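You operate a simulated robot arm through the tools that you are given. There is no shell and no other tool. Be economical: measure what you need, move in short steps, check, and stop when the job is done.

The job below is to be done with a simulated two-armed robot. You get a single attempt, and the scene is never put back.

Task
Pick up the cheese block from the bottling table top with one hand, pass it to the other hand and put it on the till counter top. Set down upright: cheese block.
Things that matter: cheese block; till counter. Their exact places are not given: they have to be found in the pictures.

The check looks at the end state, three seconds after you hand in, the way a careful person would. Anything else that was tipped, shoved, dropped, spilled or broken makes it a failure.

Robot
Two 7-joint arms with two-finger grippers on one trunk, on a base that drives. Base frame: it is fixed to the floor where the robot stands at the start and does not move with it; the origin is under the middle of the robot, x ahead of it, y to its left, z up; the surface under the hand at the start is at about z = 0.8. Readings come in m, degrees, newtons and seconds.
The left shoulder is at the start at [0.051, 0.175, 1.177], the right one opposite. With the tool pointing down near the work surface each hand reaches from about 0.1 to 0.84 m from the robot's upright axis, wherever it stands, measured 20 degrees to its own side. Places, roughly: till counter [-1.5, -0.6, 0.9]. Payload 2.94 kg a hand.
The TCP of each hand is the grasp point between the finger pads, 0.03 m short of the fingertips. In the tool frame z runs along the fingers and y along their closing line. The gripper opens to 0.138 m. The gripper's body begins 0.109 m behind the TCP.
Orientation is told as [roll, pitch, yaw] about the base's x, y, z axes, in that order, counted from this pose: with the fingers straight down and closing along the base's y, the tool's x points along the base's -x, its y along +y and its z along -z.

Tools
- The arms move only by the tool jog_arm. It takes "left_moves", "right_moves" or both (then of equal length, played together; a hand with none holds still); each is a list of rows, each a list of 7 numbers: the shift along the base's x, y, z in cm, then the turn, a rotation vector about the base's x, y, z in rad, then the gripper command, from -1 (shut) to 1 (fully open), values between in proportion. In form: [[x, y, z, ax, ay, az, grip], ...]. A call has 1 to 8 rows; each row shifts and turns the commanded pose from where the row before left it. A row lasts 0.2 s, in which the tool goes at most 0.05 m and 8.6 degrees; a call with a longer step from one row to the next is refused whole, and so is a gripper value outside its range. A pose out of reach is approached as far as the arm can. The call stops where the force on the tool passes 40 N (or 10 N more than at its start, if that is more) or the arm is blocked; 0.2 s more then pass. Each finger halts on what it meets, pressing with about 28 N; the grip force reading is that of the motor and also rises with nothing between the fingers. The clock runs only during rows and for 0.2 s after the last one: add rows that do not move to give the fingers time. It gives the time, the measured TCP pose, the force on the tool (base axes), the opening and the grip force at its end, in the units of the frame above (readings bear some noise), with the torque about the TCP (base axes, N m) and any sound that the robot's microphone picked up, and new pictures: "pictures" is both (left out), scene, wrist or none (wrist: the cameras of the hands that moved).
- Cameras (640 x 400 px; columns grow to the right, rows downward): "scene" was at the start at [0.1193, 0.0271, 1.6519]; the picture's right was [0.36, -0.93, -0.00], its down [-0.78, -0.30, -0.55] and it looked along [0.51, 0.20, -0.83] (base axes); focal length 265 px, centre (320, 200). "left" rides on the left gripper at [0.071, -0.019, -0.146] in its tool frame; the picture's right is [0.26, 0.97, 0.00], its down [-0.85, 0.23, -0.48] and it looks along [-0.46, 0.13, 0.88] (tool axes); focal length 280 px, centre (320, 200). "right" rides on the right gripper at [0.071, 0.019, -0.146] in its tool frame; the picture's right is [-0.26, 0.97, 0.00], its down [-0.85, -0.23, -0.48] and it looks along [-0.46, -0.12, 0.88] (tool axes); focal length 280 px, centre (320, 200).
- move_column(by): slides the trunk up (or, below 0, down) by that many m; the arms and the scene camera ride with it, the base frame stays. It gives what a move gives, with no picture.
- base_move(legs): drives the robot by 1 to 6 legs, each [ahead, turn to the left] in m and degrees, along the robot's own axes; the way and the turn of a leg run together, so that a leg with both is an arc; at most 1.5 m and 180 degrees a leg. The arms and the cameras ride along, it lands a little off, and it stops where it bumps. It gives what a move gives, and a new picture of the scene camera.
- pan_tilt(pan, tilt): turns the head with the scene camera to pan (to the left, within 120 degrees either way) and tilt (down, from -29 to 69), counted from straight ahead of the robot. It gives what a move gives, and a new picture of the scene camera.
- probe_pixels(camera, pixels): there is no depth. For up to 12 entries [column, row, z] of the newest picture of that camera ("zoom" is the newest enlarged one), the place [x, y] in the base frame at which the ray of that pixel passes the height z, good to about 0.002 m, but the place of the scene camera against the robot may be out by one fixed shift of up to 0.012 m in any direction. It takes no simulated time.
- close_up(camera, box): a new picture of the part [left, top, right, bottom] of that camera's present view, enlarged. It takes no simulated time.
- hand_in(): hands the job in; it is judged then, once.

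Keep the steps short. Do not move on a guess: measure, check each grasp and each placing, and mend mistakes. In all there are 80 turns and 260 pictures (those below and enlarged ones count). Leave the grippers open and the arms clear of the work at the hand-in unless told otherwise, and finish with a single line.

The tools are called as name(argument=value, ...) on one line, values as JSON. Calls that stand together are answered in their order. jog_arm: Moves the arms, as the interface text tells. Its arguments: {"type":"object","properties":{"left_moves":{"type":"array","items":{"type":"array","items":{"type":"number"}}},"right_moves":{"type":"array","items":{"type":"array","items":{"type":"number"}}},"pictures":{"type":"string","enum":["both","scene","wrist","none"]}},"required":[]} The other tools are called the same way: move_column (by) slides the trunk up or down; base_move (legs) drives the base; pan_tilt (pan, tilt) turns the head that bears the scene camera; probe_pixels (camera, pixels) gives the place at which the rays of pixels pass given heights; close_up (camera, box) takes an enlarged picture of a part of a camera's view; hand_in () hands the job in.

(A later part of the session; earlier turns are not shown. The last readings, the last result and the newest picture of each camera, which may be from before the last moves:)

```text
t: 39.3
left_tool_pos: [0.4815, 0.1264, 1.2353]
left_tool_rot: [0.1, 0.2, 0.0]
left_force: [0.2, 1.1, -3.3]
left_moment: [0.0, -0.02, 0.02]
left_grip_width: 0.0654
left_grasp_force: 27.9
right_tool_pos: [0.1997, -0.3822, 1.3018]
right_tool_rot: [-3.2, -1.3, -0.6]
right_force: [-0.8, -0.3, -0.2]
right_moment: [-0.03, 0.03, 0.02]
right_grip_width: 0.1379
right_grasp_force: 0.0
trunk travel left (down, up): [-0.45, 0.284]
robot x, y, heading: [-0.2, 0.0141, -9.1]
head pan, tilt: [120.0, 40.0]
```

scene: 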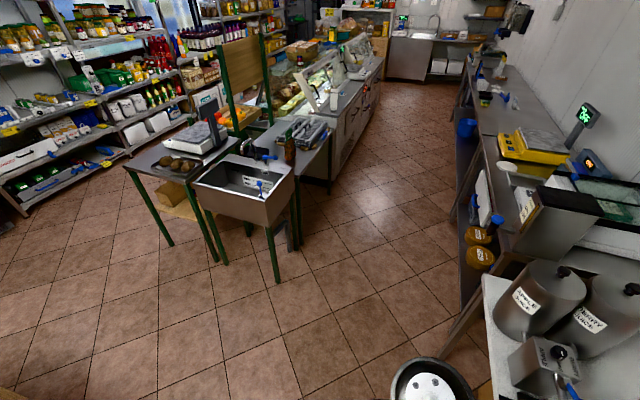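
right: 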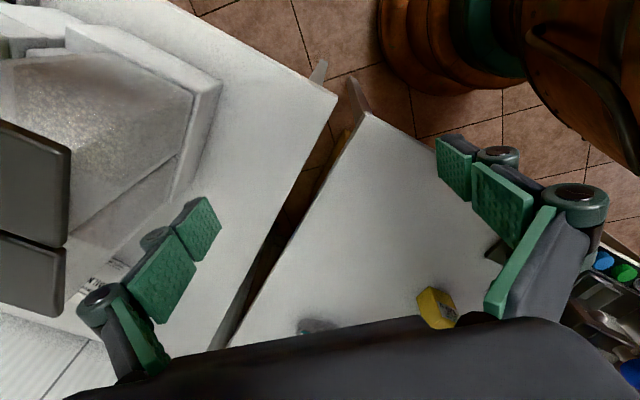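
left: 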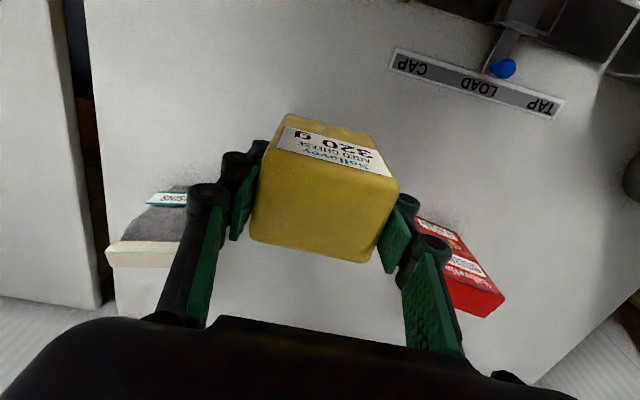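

I go back to the counter view and measure it.

pan_tilt(pan=-120, tilt=40)

probe_pixels(camera="scene", pixels=[[318, 161, 0.9], [497, 278, 0.9], [560, 210, 0.9], [395, 136, 0.9], [427, 193, 0.9], [357, 181, 0.9], [385, 166, 0.9], [434, 230, 0.9], [462, 190, 0.9], [435, 360, 0.0], [420, 170, 0.9], [444, 190, 0.9]])

close_up(camera="scene", box=[310, 110, 570, 290])

```text
t: 42.7
left_tool_pos: [0.4813, 0.126, 1.2361]
left_tool_rot: [0.0, 0.2, 0.0]
left_force: [-0.2, 0.5, -4.2]
left_moment: [-0.01, -0.01, -0.02]
left_grip_width: 0.0653
left_grasp_force: 27.7
right_tool_pos: [0.2007, -0.3809, 1.3019]
right_tool_rot: [-3.1, -1.3, -0.5]
right_force: [0.4, 0.2, -0.6]
right_moment: [-0.01, -0.04, 0.0]
right_grip_width: 0.138
right_grasp_force: 0.1
trunk travel left (down, up): [-0.45, 0.284]
robot x, y, heading: [-0.2018, 0.0123, -9.2]
head pan, tilt: [-120.0, 40.0]
```

scene: 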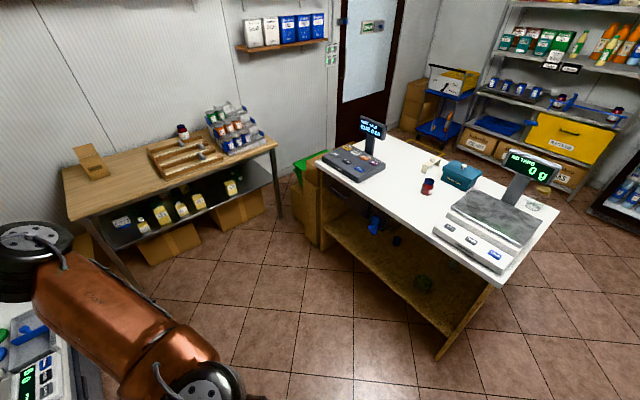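

```text
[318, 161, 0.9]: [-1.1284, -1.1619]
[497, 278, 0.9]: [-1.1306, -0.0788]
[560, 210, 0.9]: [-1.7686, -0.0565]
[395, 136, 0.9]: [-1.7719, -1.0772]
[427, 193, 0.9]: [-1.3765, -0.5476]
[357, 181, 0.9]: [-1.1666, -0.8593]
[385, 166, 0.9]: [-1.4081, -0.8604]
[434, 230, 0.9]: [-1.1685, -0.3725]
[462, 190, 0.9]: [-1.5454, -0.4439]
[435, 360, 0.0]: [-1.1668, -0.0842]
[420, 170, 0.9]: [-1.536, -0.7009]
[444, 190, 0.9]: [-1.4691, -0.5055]
```

```text
2.22 times, centred on (440, 200) of scene
```

zoom: 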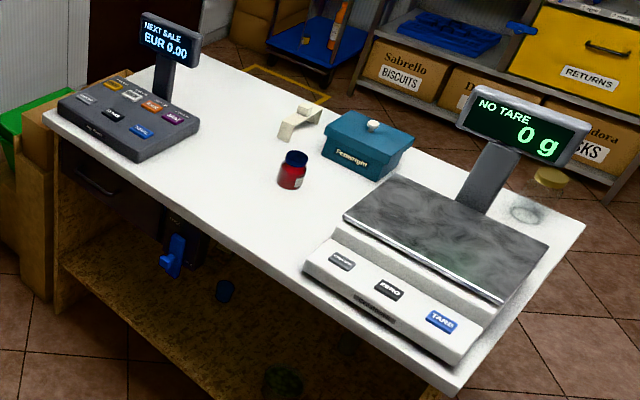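

The counter top spans x −1.13…−1.77 and y −1.1…−0.08. There is a free area at about (−1.22, −0.65), between the till and the scale. I back the base up 0.45 m into open floor for the hand-over.

probe_pixels(camera="scene", pixels=[[140, 291, 0.0], [280, 218, 0.0], [67, 220, 0.85], [276, 148, 0.85]])

base_move(legs=[[-0.45, 0]])

pan_tilt(pan=0, tilt=50)

```text
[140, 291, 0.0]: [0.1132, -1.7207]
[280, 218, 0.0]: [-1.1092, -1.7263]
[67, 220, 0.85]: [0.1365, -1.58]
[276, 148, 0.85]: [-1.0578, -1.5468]
```

```text
t: 45.5
left_tool_pos: [0.0303, 0.2016, 1.235]
left_tool_rot: [0.0, 0.1, 0.5]
left_force: [-0.6, 0.3, -2.5]
left_moment: [-0.01, -0.04, 0.02]
left_grip_width: 0.0655
left_grasp_force: 27.9
right_tool_pos: [-0.2458, -0.3076, 1.3022]
right_tool_rot: [-3.1, -1.3, 0.0]
right_force: [0.8, -0.2, 0.1]
right_moment: [0.0, -0.05, 0.0]
right_grip_width: 0.138
right_grasp_force: 0.1
trunk travel left (down, up): [-0.45, 0.284]
robot x, y, heading: [-0.6504, 0.0844, -8.7]
head pan, tilt: [-120.0, 40.0]
```

scene: 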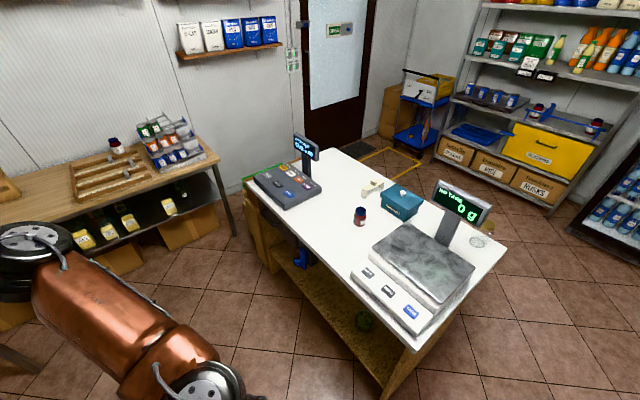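

```text
t: 47.5
left_tool_pos: [0.0316, 0.2026, 1.2364]
left_tool_rot: [-0.1, 0.1, 0.5]
left_force: [-0.5, 0.3, -3.5]
left_moment: [0.0, 0.03, 0.02]
left_grip_width: 0.0652
left_grasp_force: 27.8
right_tool_pos: [-0.2447, -0.3069, 1.3007]
right_tool_rot: [-3.1, -1.3, -0.1]
right_force: [-0.6, 0.4, -0.3]
right_moment: [-0.02, 0.01, -0.04]
right_grip_width: 0.1381
right_grasp_force: 0.2
trunk travel left (down, up): [-0.45, 0.284]
robot x, y, heading: [-0.6506, 0.0843, -8.7]
head pan, tilt: [0.0, 50.0]
```

scene: 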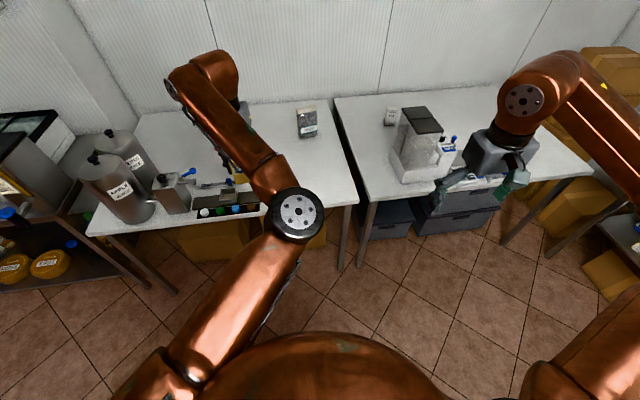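

Now I prepare the hand-over in free space. The left hand moves to about (0.10, 0.10). The right hand turns gradually (about 102° in all) to point left and down, closing along x, while it moves forward.

jog_arm(left_moves=[[0.85, -1.28, 0, 0, 0, 0, -1], [0.85, -1.28, 0, 0, 0, 0, -1], [0.85, -1.28, 0, 0, 0, 0, -1], [0.85, -1.28, 0, 0, 0, 0, -1], [0.85, -1.28, 0, 0, 0, 0, -1], [0.85, -1.28, 0, 0, 0, 0, -1], [0.85, -1.28, 0, 0, 0, 0, -1], [0.85, -1.28, 0, 0, 0, 0, -1]], right_moves=[[2.3, 0.4, 0.4, 0.0576, -0.0576, 0.1106, 1], [2.3, 0.4, 0.4, 0.0576, -0.0576, 0.1106, 1], [2.3, 0.4, 0.4, 0.0576, -0.0576, 0.1106, 1], [2.3, 0.4, 0.4, 0.0576, -0.0576, 0.1106, 1], [2.3, 0.4, 0.4, 0.0576, -0.0576, 0.1106, 1], [2.3, 0.4, 0.4, 0.0576, -0.0576, 0.1106, 1], [2.3, 0.4, 0.4, 0.0576, -0.0576, 0.1106, 1], [2.3, 0.4, 0.4, 0.0576, -0.0576, 0.1106, 1]], pictures="scene")

```text
t: 49.3
left_tool_pos: [0.1006, 0.1003, 1.237]
left_tool_rot: [-0.2, 0.3, 0.4]
left_force: [0.4, 0.6, -2.3]
left_moment: [-0.04, 0.03, -0.03]
left_grip_width: 0.0652
left_grasp_force: 27.7
right_tool_pos: [-0.2602, -0.2039, 1.3192]
right_tool_rot: [14.9, -33.8, 39.7]
right_force: [-0.2, -1.0, 0.2]
right_moment: [0.02, 0.03, -0.02]
right_grip_width: 0.1382
right_grasp_force: 0.1
right hand out of reach, approached as far as the arm can: row 4, 5, 6, 7, 8
trunk travel left (down, up): [-0.45, 0.284]
robot x, y, heading: [-0.6485, 0.0817, -8.8]
head pan, tilt: [0.0, 50.0]
```

scene: 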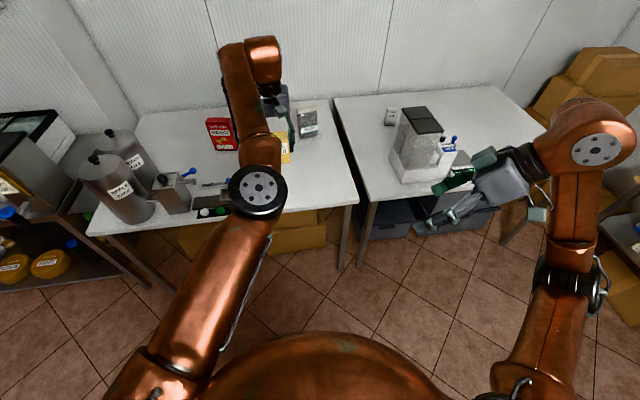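

The left hand is in place. The right arm met a limit because it was turning too close to the body. I extend it forward first, keeping its orientation.

jog_arm(right_moves=[[4, -1.5, 0, 0, 0, 0, 1], [4, -1.5, 0, 0, 0, 0, 1], [4, -1.5, 0, 0, 0, 0, 1], [4, -1.5, 0, 0, 0, 0, 1], [4, -1, 0, 0, 0, 0, 1], [4, -1, 0, 0, 0, 0, 1]], pictures="scene")

```text
t: 50.7
left_tool_pos: [0.1008, 0.1004, 1.2377]
left_tool_rot: [0.0, 0.1, 0.6]
left_force: [0.3, -0.2, -2.6]
left_moment: [0.02, -0.01, -0.01]
left_grip_width: 0.0655
left_grasp_force: 27.6
right_tool_pos: [-0.2089, -0.1617, 1.3407]
right_tool_rot: [14.7, -33.9, 40.6]
right_force: [-0.3, 0.7, 0.2]
right_moment: [0.03, 0.0, 0.02]
right_grip_width: 0.1379
right_grasp_force: 0.1
right hand out of reach, approached as far as the arm can: row 1, 2, 3, 4, 5, 6
trunk travel left (down, up): [-0.45, 0.284]
robot x, y, heading: [-0.6503, 0.0854, -8.9]
head pan, tilt: [0.0, 50.0]
```

scene: 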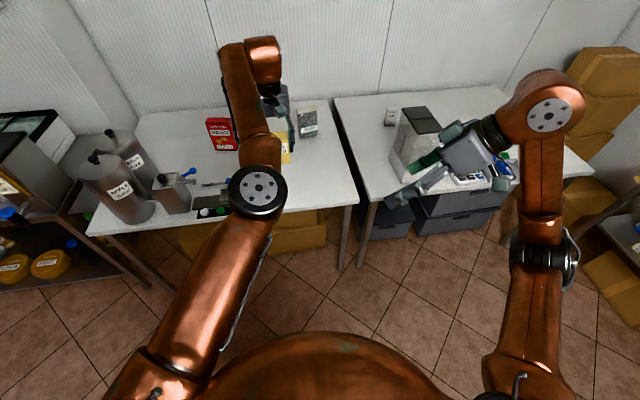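

The wrist is at a joint limit in this turning direction. I undo the rotation while extending, then try the opposite yaw.

jog_arm(right_moves=[[1, -2, 0, -0.064, 0.068, -0.1085, 1], [2, -2, 0, -0.064, 0.068, -0.1085, 1], [3, -2, 0, -0.064, 0.068, -0.1085, 1], [3, -2, 0, -0.064, 0.068, -0.1085, 1], [3, -2, 0, -0.064, 0.068, -0.1085, 1], [3, -2, 0, -0.064, 0.068, -0.1085, 1], [3, -2, 0, -0.064, 0.068, -0.1085, 1], [3, 0, 0, 0, 0, -0.14, 1]], pictures="none")

jog_arm(right_moves=[[0, 0, 0, 0, 0, -0.143, 1], [0, 0, 0, 0, 0, -0.143, 1], [0, 0, 0, 0, 0, -0.143, 1], [0, 0, 0, 0, 0, -0.143, 1], [0, 0, 0, 0, 0, -0.143, 1], [0, 0, 0, 0, 0, -0.143, 1], [0, 0, 0, 0, 0, -0.143, 1], [0, 0, 0, 0, 0, -0.143, 1]], pictures="scene")

```text
t: 52.5
left_tool_pos: [0.1016, 0.102, 1.235]
left_tool_rot: [-0.1, 0.1, 0.5]
left_force: [0.5, 1.1, -3.2]
left_moment: [-0.02, 0.04, -0.02]
left_grip_width: 0.065
left_grasp_force: 27.9
right_tool_pos: [-0.0143, -0.29, 1.3327]
right_tool_rot: [-0.2, 0.2, -8.0]
right_force: [0.2, 0.9, -0.3]
right_moment: [-0.02, 0.03, -0.01]
right_grip_width: 0.1381
right_grasp_force: 0.0
right hand out of reach, approached as far as the arm can: row 7
trunk travel left (down, up): [-0.45, 0.284]
robot x, y, heading: [-0.6507, 0.0864, -8.7]
head pan, tilt: [0.0, 50.0]
```

```text
t: 54.3
left_tool_pos: [0.1006, 0.0999, 1.2366]
left_tool_rot: [0.0, 0.1, 0.6]
left_force: [0.8, 0.2, -2.6]
left_moment: [0.02, 0.0, -0.02]
left_grip_width: 0.0654
left_grasp_force: 28.0
right_tool_pos: [-0.0133, -0.2927, 1.3312]
right_tool_rot: [0.1, 0.0, -73.5]
right_force: [-0.4, -0.1, -0.2]
right_moment: [0.0, -0.02, -0.01]
right_grip_width: 0.138
right_grasp_force: 0.2
trunk travel left (down, up): [-0.45, 0.284]
robot x, y, heading: [-0.65, 0.0857, -8.7]
head pan, tilt: [0.0, 50.0]
```

scene: 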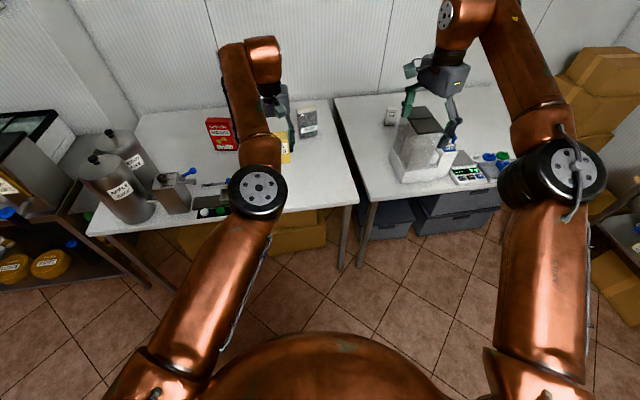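

Negative yaw works. I finish the yaw to −90° and start rolling the fingers toward +y.

jog_arm(right_moves=[[0, 0, 0, 0, 0, -0.14, 1], [0, 0, 0, 0, 0, -0.148, 1], [0, 1, 0, 0.145, 0, 0, 1], [0, 1, 0, 0.145, 0, 0, 1], [0, 1, 0, 0.145, 0, 0, 1], [0, 1, 0, 0.145, 0, 0, 1], [0, 1, 0, 0.145, 0, 0, 1], [0, 1, 0, 0.145, 0, 0, 1]], pictures="scene")

```text
t: 56.1
left_tool_pos: [0.1012, 0.1004, 1.2358]
left_tool_rot: [0.0, 0.2, 0.5]
left_force: [-0.1, -0.4, -3.9]
left_moment: [0.0, 0.0, 0.0]
left_grip_width: 0.0656
left_grasp_force: 27.4
right_tool_pos: [-0.0139, -0.2361, 1.3305]
right_tool_rot: [0.0, 50.1, -89.9]
right_force: [0.2, -0.1, -0.3]
right_moment: [0.03, 0.02, 0.03]
right_grip_width: 0.1382
right_grasp_force: 0.1
trunk travel left (down, up): [-0.45, 0.284]
robot x, y, heading: [-0.6511, 0.0839, -8.5]
head pan, tilt: [0.0, 50.0]
```

scene: 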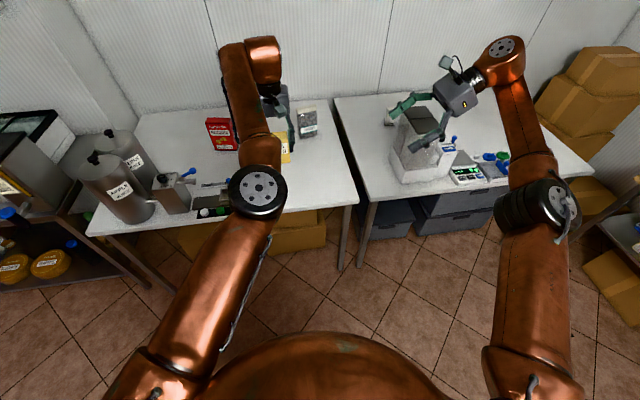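

That works. I finish the tilt to 75° and line up in x and z with the cheese. The target is x 0.099, z 1.223, staying at y −0.236.

jog_arm(right_moves=[[2.83, 0, -2.68, 0.145, 0, 0, 1], [2.83, 0, -2.68, 0.145, 0, 0, 1], [2.83, 0, -2.68, 0.145, 0, 0, 1], [2.83, 0, -2.68, 0, 0, 0, 1]])

```text
t: 57.1
left_tool_pos: [0.1003, 0.1018, 1.2374]
left_tool_rot: [-0.1, 0.2, 0.5]
left_force: [-0.3, 0.7, -3.1]
left_moment: [-0.04, -0.01, 0.02]
left_grip_width: 0.0656
left_grasp_force: 28.2
right_tool_pos: [0.0181, -0.2318, 1.2785]
right_tool_rot: [2.2, 71.8, -88.2]
right_force: [-0.3, 1.2, -0.9]
right_moment: [0.0, 0.01, -0.01]
right_grip_width: 0.138
right_grasp_force: 0.2
right hand out of reach, approached as far as the arm can: row 2, 3, 4
trunk travel left (down, up): [-0.45, 0.284]
robot x, y, heading: [-0.6491, 0.0852, -9.1]
head pan, tilt: [0.0, 50.0]
```

scene: 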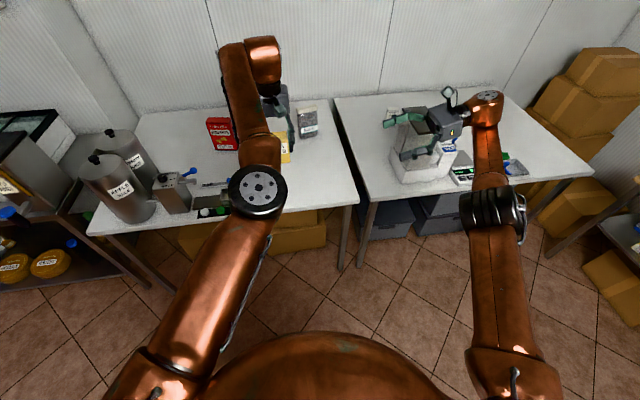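
right: 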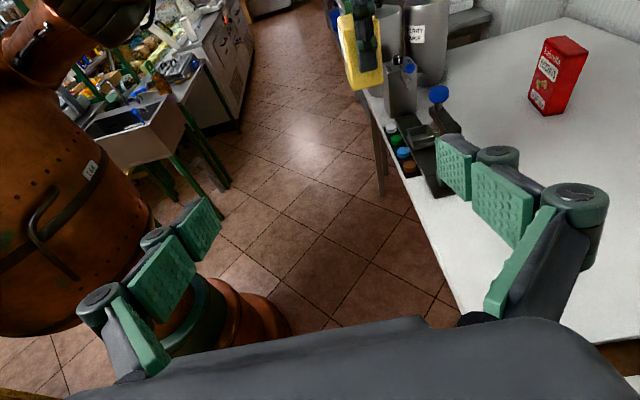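

The right arm is at full stretch there. I bring the left hand 8 cm closer to the robot and the right hand inward and lower.

jog_arm(left_moves=[[-2, 0, 0, 0, 0, 0, -1], [-2, 0, 0, 0, 0, 0, -1], [-2, 0, 0, 0, 0, 0, -1], [-2, 0, 0, 0, 0, 0, -1]], right_moves=[[-0.5, 2, 0, 0, 0, 0, 1], [0, 2, -1.8, 0, 0, 0, 1], [0, 2, -1.8, 0, 0, 0, 1], [0, 2, -1.8, 0, 0, 0, 1]], pictures="wrist")

```text
t: 58.1
left_tool_pos: [0.0164, 0.0992, 1.2362]
left_tool_rot: [0.0, 0.0, 0.5]
left_force: [-1.0, -1.2, -2.2]
left_moment: [0.01, -0.03, 0.02]
left_grip_width: 0.0654
left_grasp_force: 27.7
right_tool_pos: [0.0116, -0.1541, 1.2222]
right_tool_rot: [2.6, 71.9, -87.9]
right_force: [0.7, -1.1, 0.0]
right_moment: [-0.01, -0.02, -0.02]
right_grip_width: 0.1381
right_grasp_force: 0.0
trunk travel left (down, up): [-0.45, 0.284]
robot x, y, heading: [-0.6517, 0.0845, -8.8]
head pan, tilt: [0.0, 50.0]
```

right: 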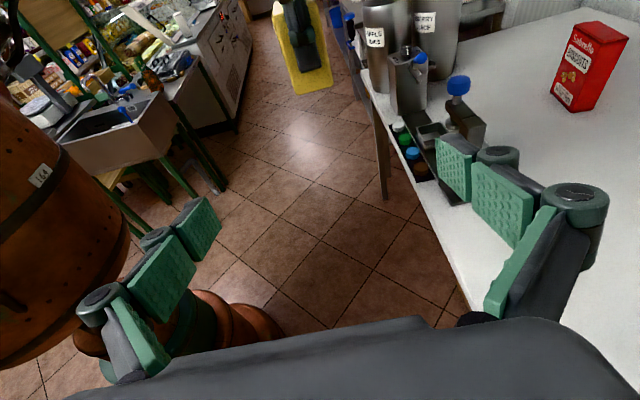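
left: 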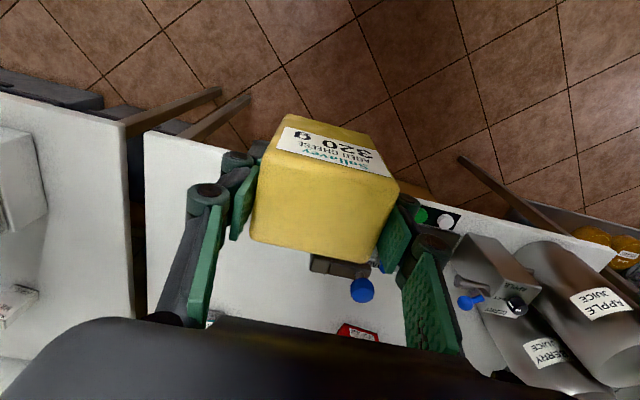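

The right hand is now closing along x and tilted 18° down, which suits the grip. I advance it part of the way in y and check.

jog_arm(right_moves=[[0.3, 4, 0, 0, 0, 0, 1], [0, 4, 0, 0, 0, 0, 1], [0, 4, 0, 0, 0, 0, 1]])

```text
t: 58.9
left_tool_pos: [0.0182, 0.1013, 1.235]
left_tool_rot: [-0.2, 0.3, 0.5]
left_force: [1.0, 0.4, -2.9]
left_moment: [-0.05, -0.02, -0.03]
left_grip_width: 0.0656
left_grasp_force: 28.1
right_tool_pos: [0.0121, -0.0339, 1.2204]
right_tool_rot: [2.2, 71.9, -88.2]
right_force: [-0.3, 0.9, 0.7]
right_moment: [-0.02, -0.01, 0.01]
right_grip_width: 0.1379
right_grasp_force: 0.1
trunk travel left (down, up): [-0.45, 0.284]
robot x, y, heading: [-0.655, 0.0815, -8.7]
head pan, tilt: [0.0, 50.0]
```

scene: 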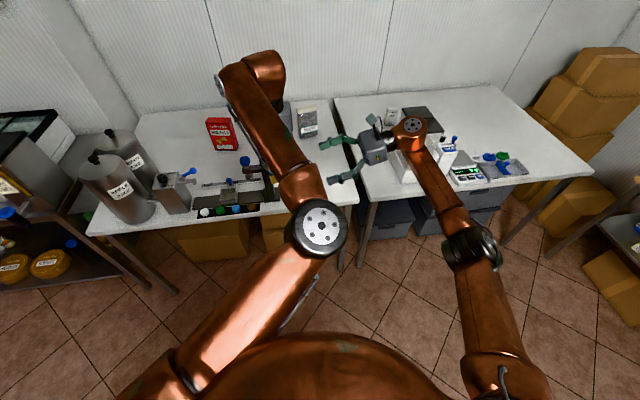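
right: 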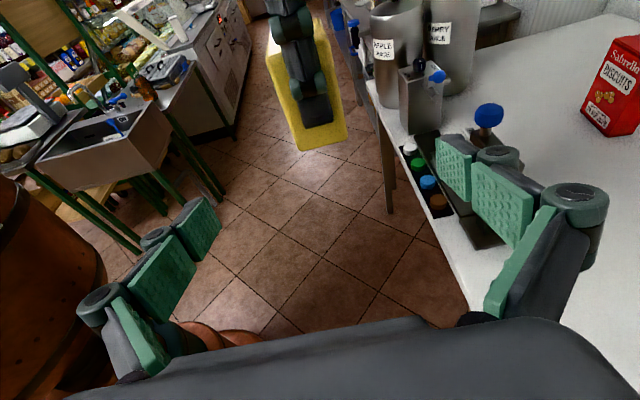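

Both arms are clear and the cheese is centred between the right fingers' path. I advance the remaining 12 cm.

jog_arm(right_moves=[[0.4, 4, 0, 0, 0, 0, 1], [0, 4, 0, 0, 0, 0, 1], [0, 2.5, 0, 0, 0, 0, 1], [0, 1.7, 0, 0, 0, 0, 1]])

```text
t: 59.9
left_tool_pos: [0.0184, 0.1009, 1.235]
left_tool_rot: [-0.1, 0.2, 0.5]
left_force: [-0.3, -0.3, -3.6]
left_moment: [-0.01, -0.04, -0.01]
left_grip_width: 0.0656
left_grasp_force: 28.3
right_tool_pos: [0.0183, 0.0903, 1.2219]
right_tool_rot: [2.3, 71.8, -88.1]
right_force: [-0.9, 0.4, 0.0]
right_moment: [0.01, 0.01, 0.0]
right_grip_width: 0.1379
right_grasp_force: 0.0
trunk travel left (down, up): [-0.45, 0.284]
robot x, y, heading: [-0.6474, 0.0872, -9.0]
head pan, tilt: [0.0, 50.0]
```

scene: 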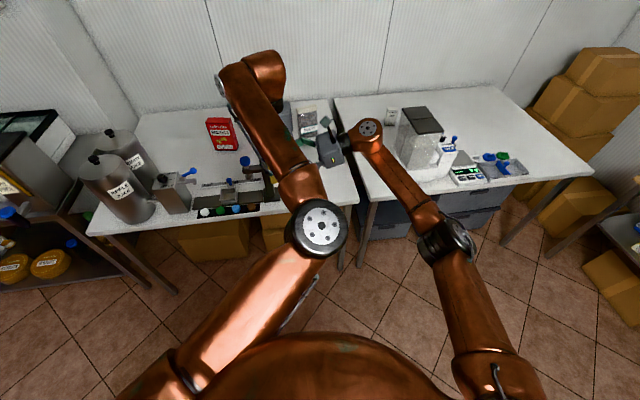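
right: 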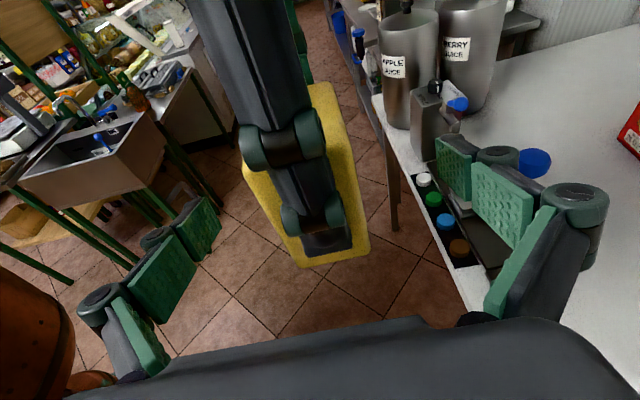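

The cheese sits between the right pads and the left finger's knuckle is narrower than the block. I close the right gripper gradually.

jog_arm(right_moves=[[0, 0, 0, 0, 0, 0, 0.5], [0, 0, 0, 0, 0, 0, 0.1], [0, 0, 0, 0, 0, 0, -0.1], [0, 0, 0, 0, 0, 0, -1], [0, 0, 0, 0, 0, 0, -1], [0, 0, 0, 0, 0, 0, -1], [0, 0, 0, 0, 0, 0, -1], [0, 0, 0, 0, 0, 0, -1]], pictures="wrist")

```text
t: 61.7
left_tool_pos: [0.0184, 0.0998, 1.235]
left_tool_rot: [0.0, 0.1, 0.7]
left_force: [18.3, 3.6, -3.5]
left_moment: [0.1, -0.49, -0.27]
left_grip_width: 0.0656
left_grasp_force: 27.8
right_tool_pos: [0.0191, 0.0887, 1.2215]
right_tool_rot: [2.1, 71.9, -88.2]
right_force: [-17.3, -3.3, -0.2]
right_moment: [-0.04, 0.25, 0.47]
right_grip_width: 0.0494
right_grasp_force: 28.0
trunk travel left (down, up): [-0.45, 0.284]
robot x, y, heading: [-0.6503, 0.0835, -8.6]
head pan, tilt: [0.0, 50.0]
```

right: 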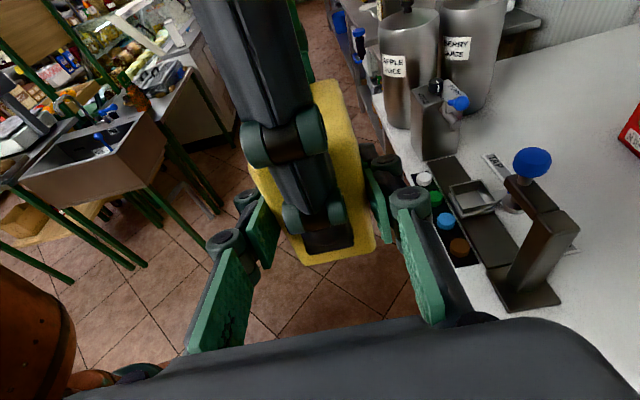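

The right hand grips at 49 mm. There is a 17 N sideways strain in x, so I ease the right hand −0.2 cm to relieve it.

jog_arm(right_moves=[[-0.2, 0, 0, 0, 0, 0, -1], [0, 0, 0, 0, 0, 0, -1]], pictures="none")

```text
t: 62.3
left_tool_pos: [0.0183, 0.0999, 1.2342]
left_tool_rot: [0.0, 0.2, 0.5]
left_force: [3.2, 2.9, -0.2]
left_moment: [0.21, -0.38, -0.33]
left_grip_width: 0.0652
left_grasp_force: 28.3
right_tool_pos: [0.0166, 0.0886, 1.2213]
right_tool_rot: [2.0, 71.9, -88.5]
right_force: [-3.4, -3.4, -0.5]
right_moment: [-0.23, 0.36, 0.34]
right_grip_width: 0.0495
right_grasp_force: 28.3
trunk travel left (down, up): [-0.45, 0.284]
robot x, y, heading: [-0.6518, 0.0829, -8.8]
head pan, tilt: [0.0, 50.0]
```

The strain is relieved. I open the left hand just enough (to about 86 mm), keeping the right hand shut.

jog_arm(left_moves=[[0, 0, 0, 0, 0, 0, 0.1], [0, 0, 0, 0, 0, 0, 0.25], [0, 0, 0, 0, 0, 0, 0.25], [0, 0, 0, 0, 0, 0, 0.25]], right_moves=[[0, 0, 0, 0, 0, 0, -1], [0, 0, 0, 0, 0, 0, -1], [0, 0, 0, 0, 0, 0, -1], [0, 0, 0, 0, 0, 0, -1]])

```text
t: 63.3
left_tool_pos: [0.0186, 0.0982, 1.2349]
left_tool_rot: [-0.1, 0.1, 0.5]
left_force: [-0.4, 0.3, 0.7]
left_moment: [0.02, 0.02, 0.0]
left_grip_width: 0.0861
left_grasp_force: 0.1
right_tool_pos: [0.0157, 0.0889, 1.2237]
right_tool_rot: [2.3, 71.9, -88.2]
right_force: [0.0, 0.8, 0.4]
right_moment: [-0.03, 0.01, 0.0]
right_grip_width: 0.0494
right_grasp_force: 28.3
trunk travel left (down, up): [-0.45, 0.284]
robot x, y, heading: [-0.6485, 0.0888, -8.7]
head pan, tilt: [0.0, 50.0]
```

scene: 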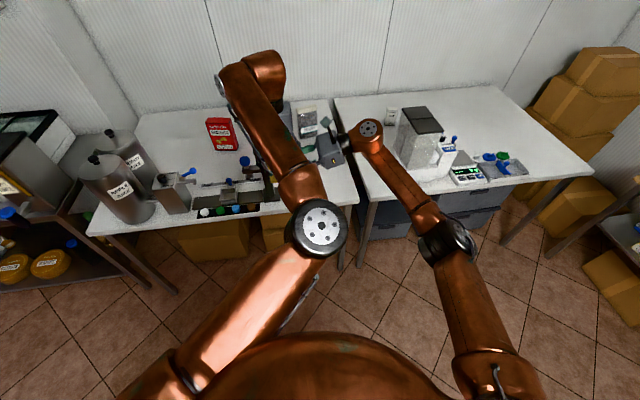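
right: 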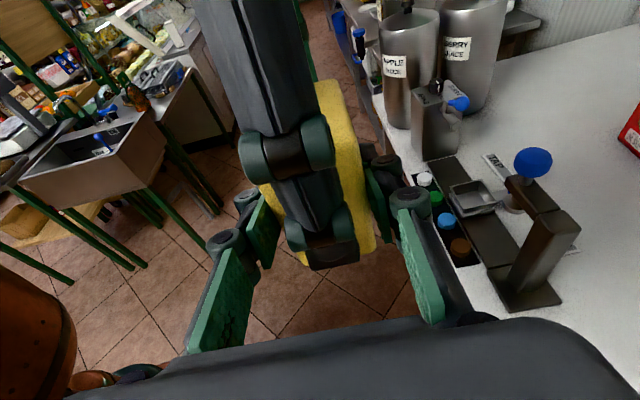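
left: 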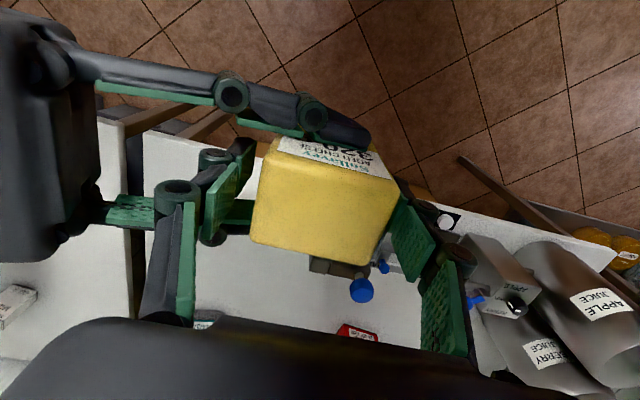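

The right hand holds the cheese alone. I lift the left hand straight up.

jog_arm(left_moves=[[0, 0, 1.5, 0, 0, 0, 0.25], [0, 0, 2, 0, 0, 0, 0.25], [0, 0, 3, 0, 0, 0, 0.25], [0, 0, 3, 0, 0, 0, 0.25], [0, 0, 3, 0, 0, 0, 0.25]])

```text
t: 64.5
left_tool_pos: [0.0178, 0.0993, 1.3642]
left_tool_rot: [-0.1, 0.1, 0.5]
left_force: [0.1, 0.4, 0.6]
left_moment: [0.01, -0.05, 0.01]
left_grip_width: 0.0863
left_grasp_force: 0.1
right_tool_pos: [0.0146, 0.0887, 1.2222]
right_tool_rot: [2.2, 71.8, -88.2]
right_force: [-0.6, 0.6, -0.3]
right_moment: [-0.06, 0.0, -0.04]
right_grip_width: 0.0494
right_grasp_force: 27.8
trunk travel left (down, up): [-0.45, 0.284]
robot x, y, heading: [-0.6531, 0.0846, -8.8]
head pan, tilt: [0.0, 50.0]
```

scene: 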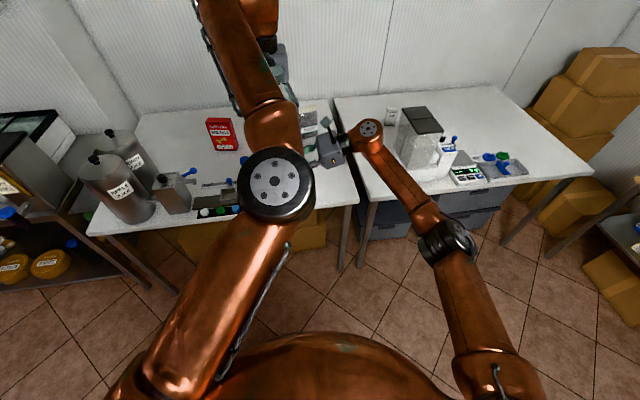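
left: 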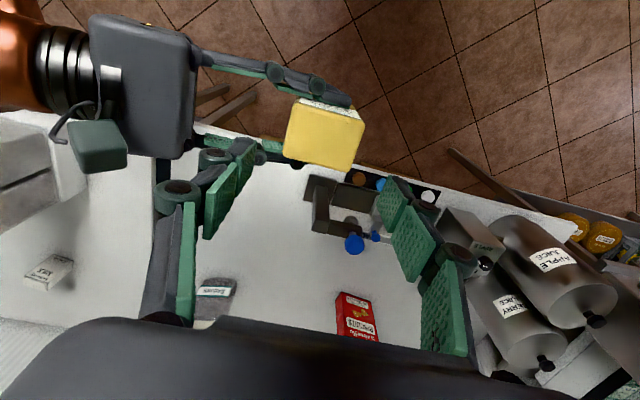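

The hand-over is done: the right hand holds the cheese upright. I move the left arm away, left and up first, then back toward the body.

jog_arm(left_moves=[[0, 4, 2, 0, 0, 0, 0.25], [0, 4, 2, 0, 0, 0, 0.25], [0, 4, 1, 0, 0, 0, 0.5], [-1, 4, 0, 0, 0, 0, 1], [-2, 4, 0, 0, 0, 0, 1], [-4, 2, 0, 0, 0, 0, 1], [-4, 1, 0, 0, 0, 0, 1], [-4, 0, 0, 0, 0, 0, 1]], pictures="scene")

```text
t: 66.3
left_tool_pos: [-0.1357, 0.3292, 1.4124]
left_tool_rot: [0.0, 0.1, 0.5]
left_force: [0.3, -1.0, 0.2]
left_moment: [0.0, -0.03, 0.01]
left_grip_width: 0.1379
left_grasp_force: 0.1
right_tool_pos: [0.0156, 0.0887, 1.2212]
right_tool_rot: [2.4, 71.8, -88.0]
right_force: [-0.8, 0.1, -0.1]
right_moment: [-0.03, 0.0, -0.03]
right_grip_width: 0.0497
right_grasp_force: 27.8
trunk travel left (down, up): [-0.45, 0.284]
robot x, y, heading: [-0.6491, 0.0843, -8.5]
head pan, tilt: [0.0, 50.0]
```

scene: 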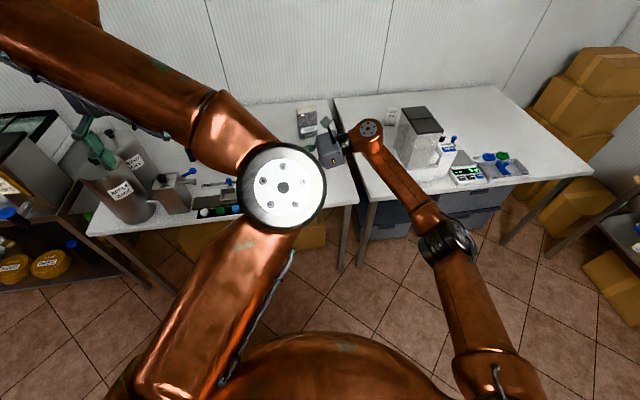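

Now I drive. First I turn left about 99° over the open floor, then look back along the reverse path.

base_move(legs=[[0, 98.7]])

pan_tilt(pan=120, tilt=45)

```text
t: 70.9
left_tool_pos: [-0.9914, 0.545, 1.4111]
left_tool_rot: [-0.1, 0.0, 101.4]
left_force: [0.3, -0.2, -0.2]
left_moment: [-0.01, -0.01, 0.0]
left_grip_width: 0.1381
left_grasp_force: 0.0
right_tool_pos: [-0.7812, 0.7375, 1.2227]
right_tool_rot: [2.3, 71.8, 12.6]
right_force: [-0.5, 0.3, 0.4]
right_moment: [0.0, -0.09, 0.01]
right_grip_width: 0.0494
right_grasp_force: 28.1
trunk travel left (down, up): [-0.45, 0.284]
robot x, y, heading: [-0.6503, 0.0864, 91.9]
head pan, tilt: [0.0, 50.0]
```

scene: 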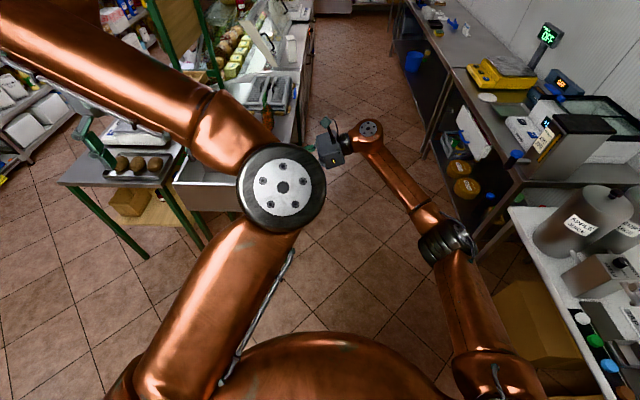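

```text
t: 72.9
left_tool_pos: [-0.9908, 0.546, 1.4106]
left_tool_rot: [0.0, 0.0, 101.4]
left_force: [-0.6, -0.5, 0.8]
left_moment: [0.03, 0.03, 0.01]
left_grip_width: 0.1379
left_grasp_force: 0.1
right_tool_pos: [-0.7802, 0.7376, 1.2217]
right_tool_rot: [2.2, 71.8, 12.7]
right_force: [0.7, -0.1, 0.2]
right_moment: [0.05, -0.07, -0.01]
right_grip_width: 0.0494
right_grasp_force: 28.1
trunk travel left (down, up): [-0.45, 0.284]
robot x, y, heading: [-0.6496, 0.0865, 92.4]
head pan, tilt: [120.0, 45.0]
```

scene: 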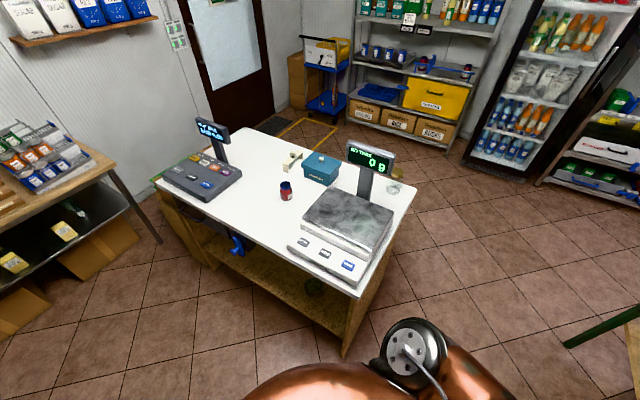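

The reverse path along the counter front is clear. I reverse 1.04 m.

base_move(legs=[[-1.04, 0]])

```text
t: 78.3
left_tool_pos: [-0.9523, -0.4917, 1.4113]
left_tool_rot: [0.0, 0.1, 100.9]
left_force: [0.0, -0.3, -0.4]
left_moment: [0.02, 0.01, -0.02]
left_grip_width: 0.1381
left_grasp_force: 0.0
right_tool_pos: [-0.7415, -0.3007, 1.2221]
right_tool_rot: [2.2, 71.7, 12.2]
right_force: [0.7, 0.8, -0.3]
right_moment: [0.0, -0.03, 0.0]
right_grip_width: 0.0494
right_grasp_force: 28.4
trunk travel left (down, up): [-0.45, 0.284]
robot x, y, heading: [-0.6158, -0.9567, 91.7]
head pan, tilt: [120.0, 45.0]
```

scene: 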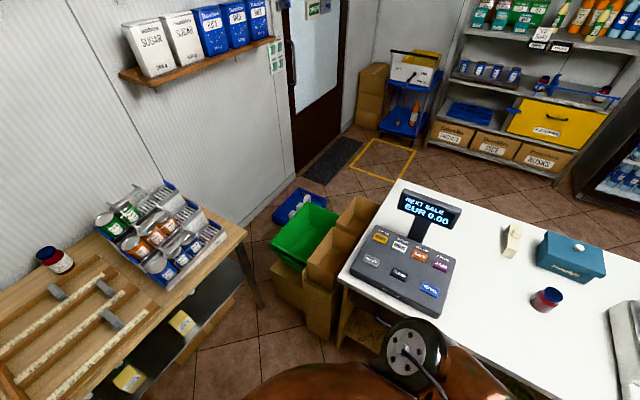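

I check the till's place and its display height before turning, because the left hand will pass above it.

probe_pixels(camera="scene", pixels=[[395, 250, 0.95], [405, 235, 1.0], [430, 205, 1.1], [430, 205, 1.2], [430, 205, 1.3], [444, 306, 0.9], [346, 278, 0.9], [545, 308, 0.9], [638, 400, 0.9]])

```text
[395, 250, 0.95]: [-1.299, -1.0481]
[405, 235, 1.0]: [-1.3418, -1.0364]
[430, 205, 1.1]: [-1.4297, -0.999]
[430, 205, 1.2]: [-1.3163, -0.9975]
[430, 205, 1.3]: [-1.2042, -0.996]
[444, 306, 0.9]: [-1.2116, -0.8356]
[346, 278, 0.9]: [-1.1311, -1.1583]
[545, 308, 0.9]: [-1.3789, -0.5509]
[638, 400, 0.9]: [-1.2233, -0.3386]
```

The display tops out at about z 1.2 and the left fingertips are at 1.38, so the turn is clear. I turn left 58° to face the counter.

base_move(legs=[[0, 58]])

pan_tilt(pan=0, tilt=55)

```text
t: 81.2
left_tool_pos: [-1.1882, -0.9851, 1.411]
left_tool_rot: [0.0, 0.1, 157.9]
left_force: [0.2, -0.1, 0.4]
left_moment: [-0.02, -0.01, 0.02]
left_grip_width: 0.1381
left_grasp_force: 0.0
right_tool_pos: [-1.2329, -0.7029, 1.222]
right_tool_rot: [2.2, 71.8, 69.2]
right_force: [-0.7, -0.3, -0.1]
right_moment: [0.07, -0.02, 0.0]
right_grip_width: 0.0497
right_grasp_force: 27.8
trunk travel left (down, up): [-0.45, 0.284]
robot x, y, heading: [-0.6154, -0.9558, 148.7]
head pan, tilt: [120.0, 45.0]
```

scene: 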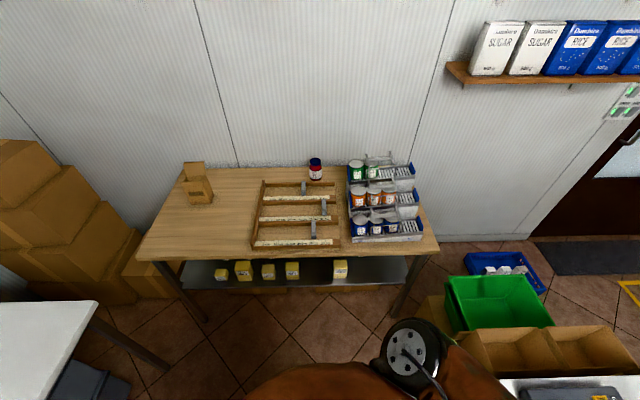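

```text
t: 83.2
left_tool_pos: [-1.1891, -0.985, 1.4104]
left_tool_rot: [0.0, 0.1, 157.9]
left_force: [0.6, 1.4, 0.1]
left_moment: [-0.03, 0.02, 0.0]
left_grip_width: 0.1379
left_grasp_force: 0.1
right_tool_pos: [-1.2342, -0.7029, 1.2214]
right_tool_rot: [2.2, 71.8, 69.1]
right_force: [0.1, 0.3, -0.1]
right_moment: [0.06, -0.01, 0.02]
right_grip_width: 0.0495
right_grasp_force: 27.9
trunk travel left (down, up): [-0.45, 0.284]
robot x, y, heading: [-0.6112, -0.9539, 148.8]
head pan, tilt: [0.0, 55.0]
```

scene: 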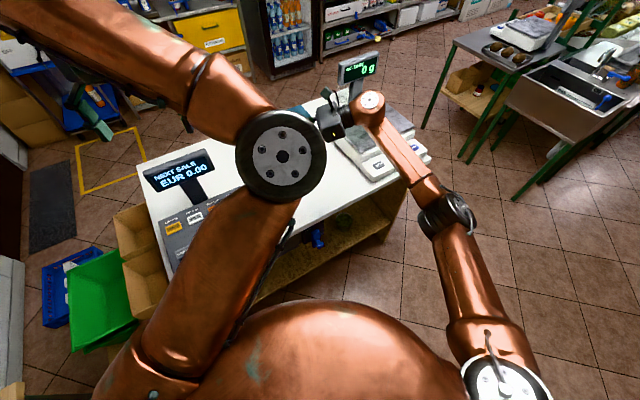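

The cheese is now over the free area. I lower the right hand 12 cm and look.

jog_arm(right_moves=[[0, 0, -3, 0, 0, 0, -1], [0, 0, -3, 0, 0, 0, -1], [0, 0, -3, 0, 0, 0, -1], [0, 0, -3, 0, 0, 0, -1]])

```text
t: 84.2
left_tool_pos: [-1.1898, -0.9828, 1.4114]
left_tool_rot: [-0.1, 0.2, 157.9]
left_force: [0.1, -0.6, -0.1]
left_moment: [-0.03, -0.02, -0.04]
left_grip_width: 0.1381
left_grasp_force: 0.1
right_tool_pos: [-1.232, -0.7039, 1.1008]
right_tool_rot: [2.2, 71.9, 69.2]
right_force: [-1.0, 0.2, 0.4]
right_moment: [0.08, -0.05, -0.03]
right_grip_width: 0.0494
right_grasp_force: 28.2
trunk travel left (down, up): [-0.45, 0.284]
robot x, y, heading: [-0.6142, -0.9557, 148.7]
head pan, tilt: [0.0, 55.0]
```

scene: 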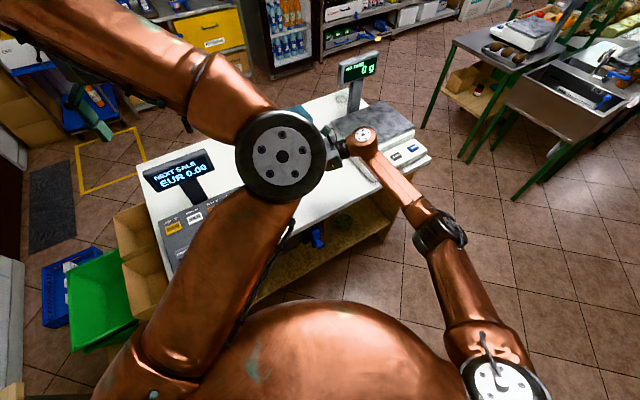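
right: 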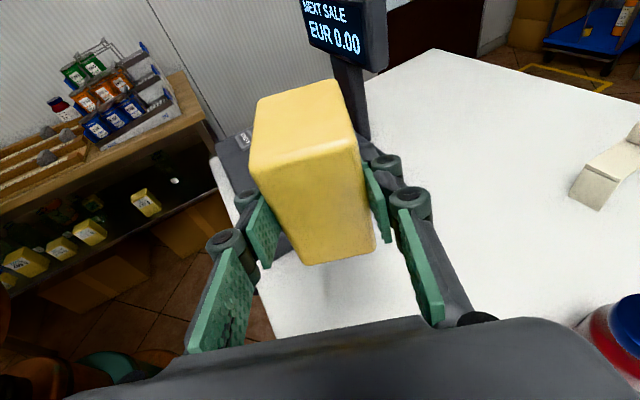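

The view is clear: white counter below, the jar well to the right and the till behind. I lower another 9 cm while shifting 2 cm away from the scale.

jog_arm(right_moves=[[0, -1, -3, 0, 0, 0, -1], [0, -1, -3, 0, 0, 0, -1], [0, 0, -3, 0, 0, 0, -1]])

```text
t: 85.0
left_tool_pos: [-1.1888, -0.9841, 1.4102]
left_tool_rot: [0.1, 0.1, 157.9]
left_force: [0.1, -0.1, -0.8]
left_moment: [-0.03, 0.0, 0.06]
left_grip_width: 0.1381
left_grasp_force: 0.1
right_tool_pos: [-1.2335, -0.7233, 1.0103]
right_tool_rot: [2.3, 71.7, 69.3]
right_force: [0.0, -1.2, -0.1]
right_moment: [0.01, 0.02, 0.05]
right_grip_width: 0.0494
right_grasp_force: 27.9
trunk travel left (down, up): [-0.45, 0.284]
robot x, y, heading: [-0.6162, -0.9532, 148.6]
head pan, tilt: [0.0, 55.0]
```

scene: 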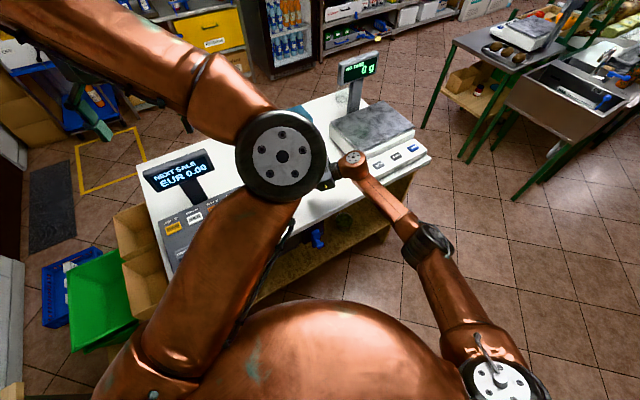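
right: 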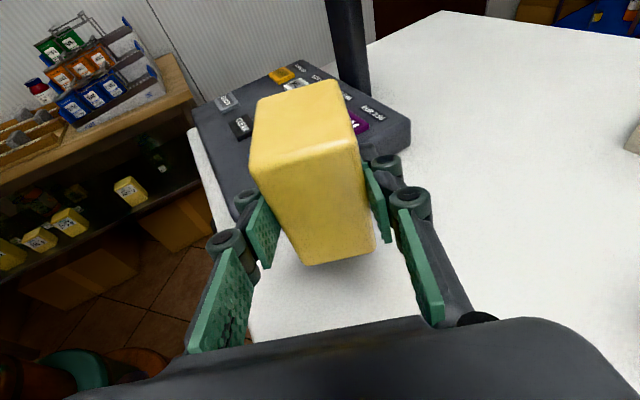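

The wrist is clear of the scale. I check the till distance, then lower to about 1 cm above contact.

probe_pixels(camera="right", pixels=[[410, 150, 0.9], [409, 122, 0.95], [198, 130, 0.9], [262, 335, 0.9]])

jog_arm(right_moves=[[0, 0, -2.5, 0, 0, 0, -1], [0, 0, -1.5, 0, 0, 0, -1], [0, 0, -1, 0, 0, 0, -1]], pictures="wrist")

```text
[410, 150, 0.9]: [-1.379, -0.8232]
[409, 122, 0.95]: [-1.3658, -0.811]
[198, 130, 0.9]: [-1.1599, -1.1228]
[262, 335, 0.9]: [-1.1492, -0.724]
```

```text
t: 85.8
left_tool_pos: [-1.1888, -0.9842, 1.4102]
left_tool_rot: [0.0, 0.0, 157.9]
left_force: [-0.9, 0.8, 0.0]
left_moment: [0.02, 0.01, -0.01]
left_grip_width: 0.138
left_grasp_force: 0.0
right_tool_pos: [-1.2315, -0.7247, 0.9615]
right_tool_rot: [2.2, 71.8, 69.2]
right_force: [0.2, -1.0, 0.2]
right_moment: [0.06, 0.01, -0.03]
right_grip_width: 0.0495
right_grasp_force: 28.3
trunk travel left (down, up): [-0.45, 0.284]
robot x, y, heading: [-0.6156, -0.9563, 148.8]
head pan, tilt: [0.0, 55.0]
```

right: 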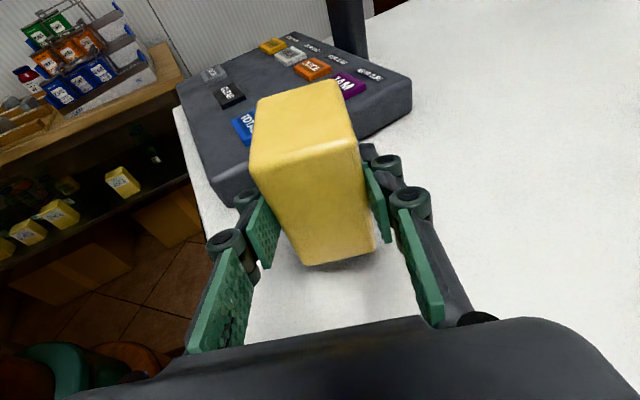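

There is about 4–5 cm of clearance to the till. I lower slowly in 0.4 cm steps and watch the force.

jog_arm(right_moves=[[0, 0, -0.4, 0, 0, 0, -1], [0, 0, -0.4, 0, 0, 0, -1], [0, 0, -0.3, 0, 0, 0, -1]], pictures="wrist")

```text
t: 86.6
left_tool_pos: [-1.188, -0.9852, 1.411]
left_tool_rot: [-0.1, 0.1, 157.8]
left_force: [-0.6, -0.1, 0.9]
left_moment: [0.0, 0.01, -0.02]
left_grip_width: 0.138
left_grasp_force: 0.1
right_tool_pos: [-1.2334, -0.7251, 0.9511]
right_tool_rot: [2.2, 71.9, 69.2]
right_force: [0.5, 0.0, 0.1]
right_moment: [0.05, 0.01, 0.0]
right_grip_width: 0.0495
right_grasp_force: 28.4
trunk travel left (down, up): [-0.45, 0.284]
robot x, y, heading: [-0.618, -0.9549, 148.5]
head pan, tilt: [0.0, 55.0]
```

right: 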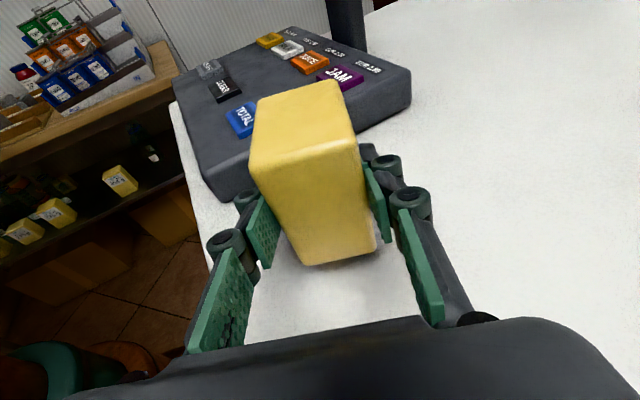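

There is no contact yet. I keep lowering in 0.3 cm steps.

jog_arm(right_moves=[[0, 0, -0.3, 0, 0, 0, -1], [0, 0, -0.3, 0, 0, 0, -1], [0, 0, 0, 0, 0, 0, -1]], pictures="none")

jog_arm(right_moves=[[0, 0, -0.2, 0, 0, 0, -1], [0, 0, 0, 0, 0, 0, -1]], pictures="wrist")

```text
t: 87.4
left_tool_pos: [-1.1883, -0.9848, 1.4115]
left_tool_rot: [-0.1, 0.2, 157.8]
left_force: [0.7, -0.1, -0.6]
left_moment: [0.02, 0.01, 0.01]
left_grip_width: 0.138
left_grasp_force: 0.1
right_tool_pos: [-1.2333, -0.7248, 0.9441]
right_tool_rot: [2.2, 71.9, 69.1]
right_force: [-0.5, -0.8, 0.1]
right_moment: [0.01, -0.05, 0.01]
right_grip_width: 0.0495
right_grasp_force: 28.0
trunk travel left (down, up): [-0.45, 0.284]
robot x, y, heading: [-0.6136, -0.9594, 148.7]
head pan, tilt: [0.0, 55.0]
```

```text
t: 88.0
left_tool_pos: [-1.1886, -0.9841, 1.4106]
left_tool_rot: [0.1, 0.1, 157.9]
left_force: [0.4, 0.0, 0.2]
left_moment: [-0.02, -0.01, 0.02]
left_grip_width: 0.138
left_grasp_force: 0.1
right_tool_pos: [-1.2329, -0.7244, 0.9422]
right_tool_rot: [2.2, 71.8, 69.1]
right_force: [1.2, -0.5, 0.4]
right_moment: [0.04, 0.0, 0.01]
right_grip_width: 0.0493
right_grasp_force: 28.1
trunk travel left (down, up): [-0.45, 0.284]
robot x, y, heading: [-0.6159, -0.9561, 148.6]
head pan, tilt: [0.0, 55.0]
```

right: 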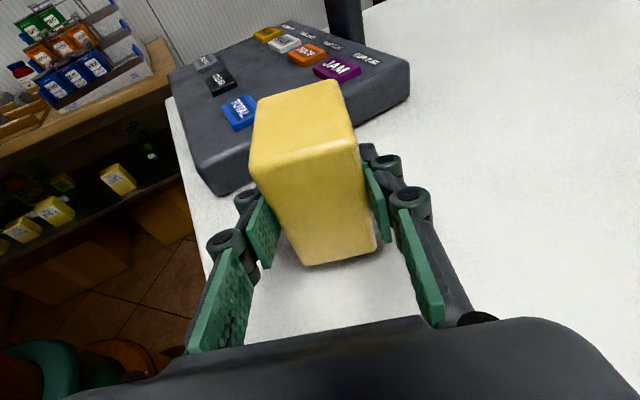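

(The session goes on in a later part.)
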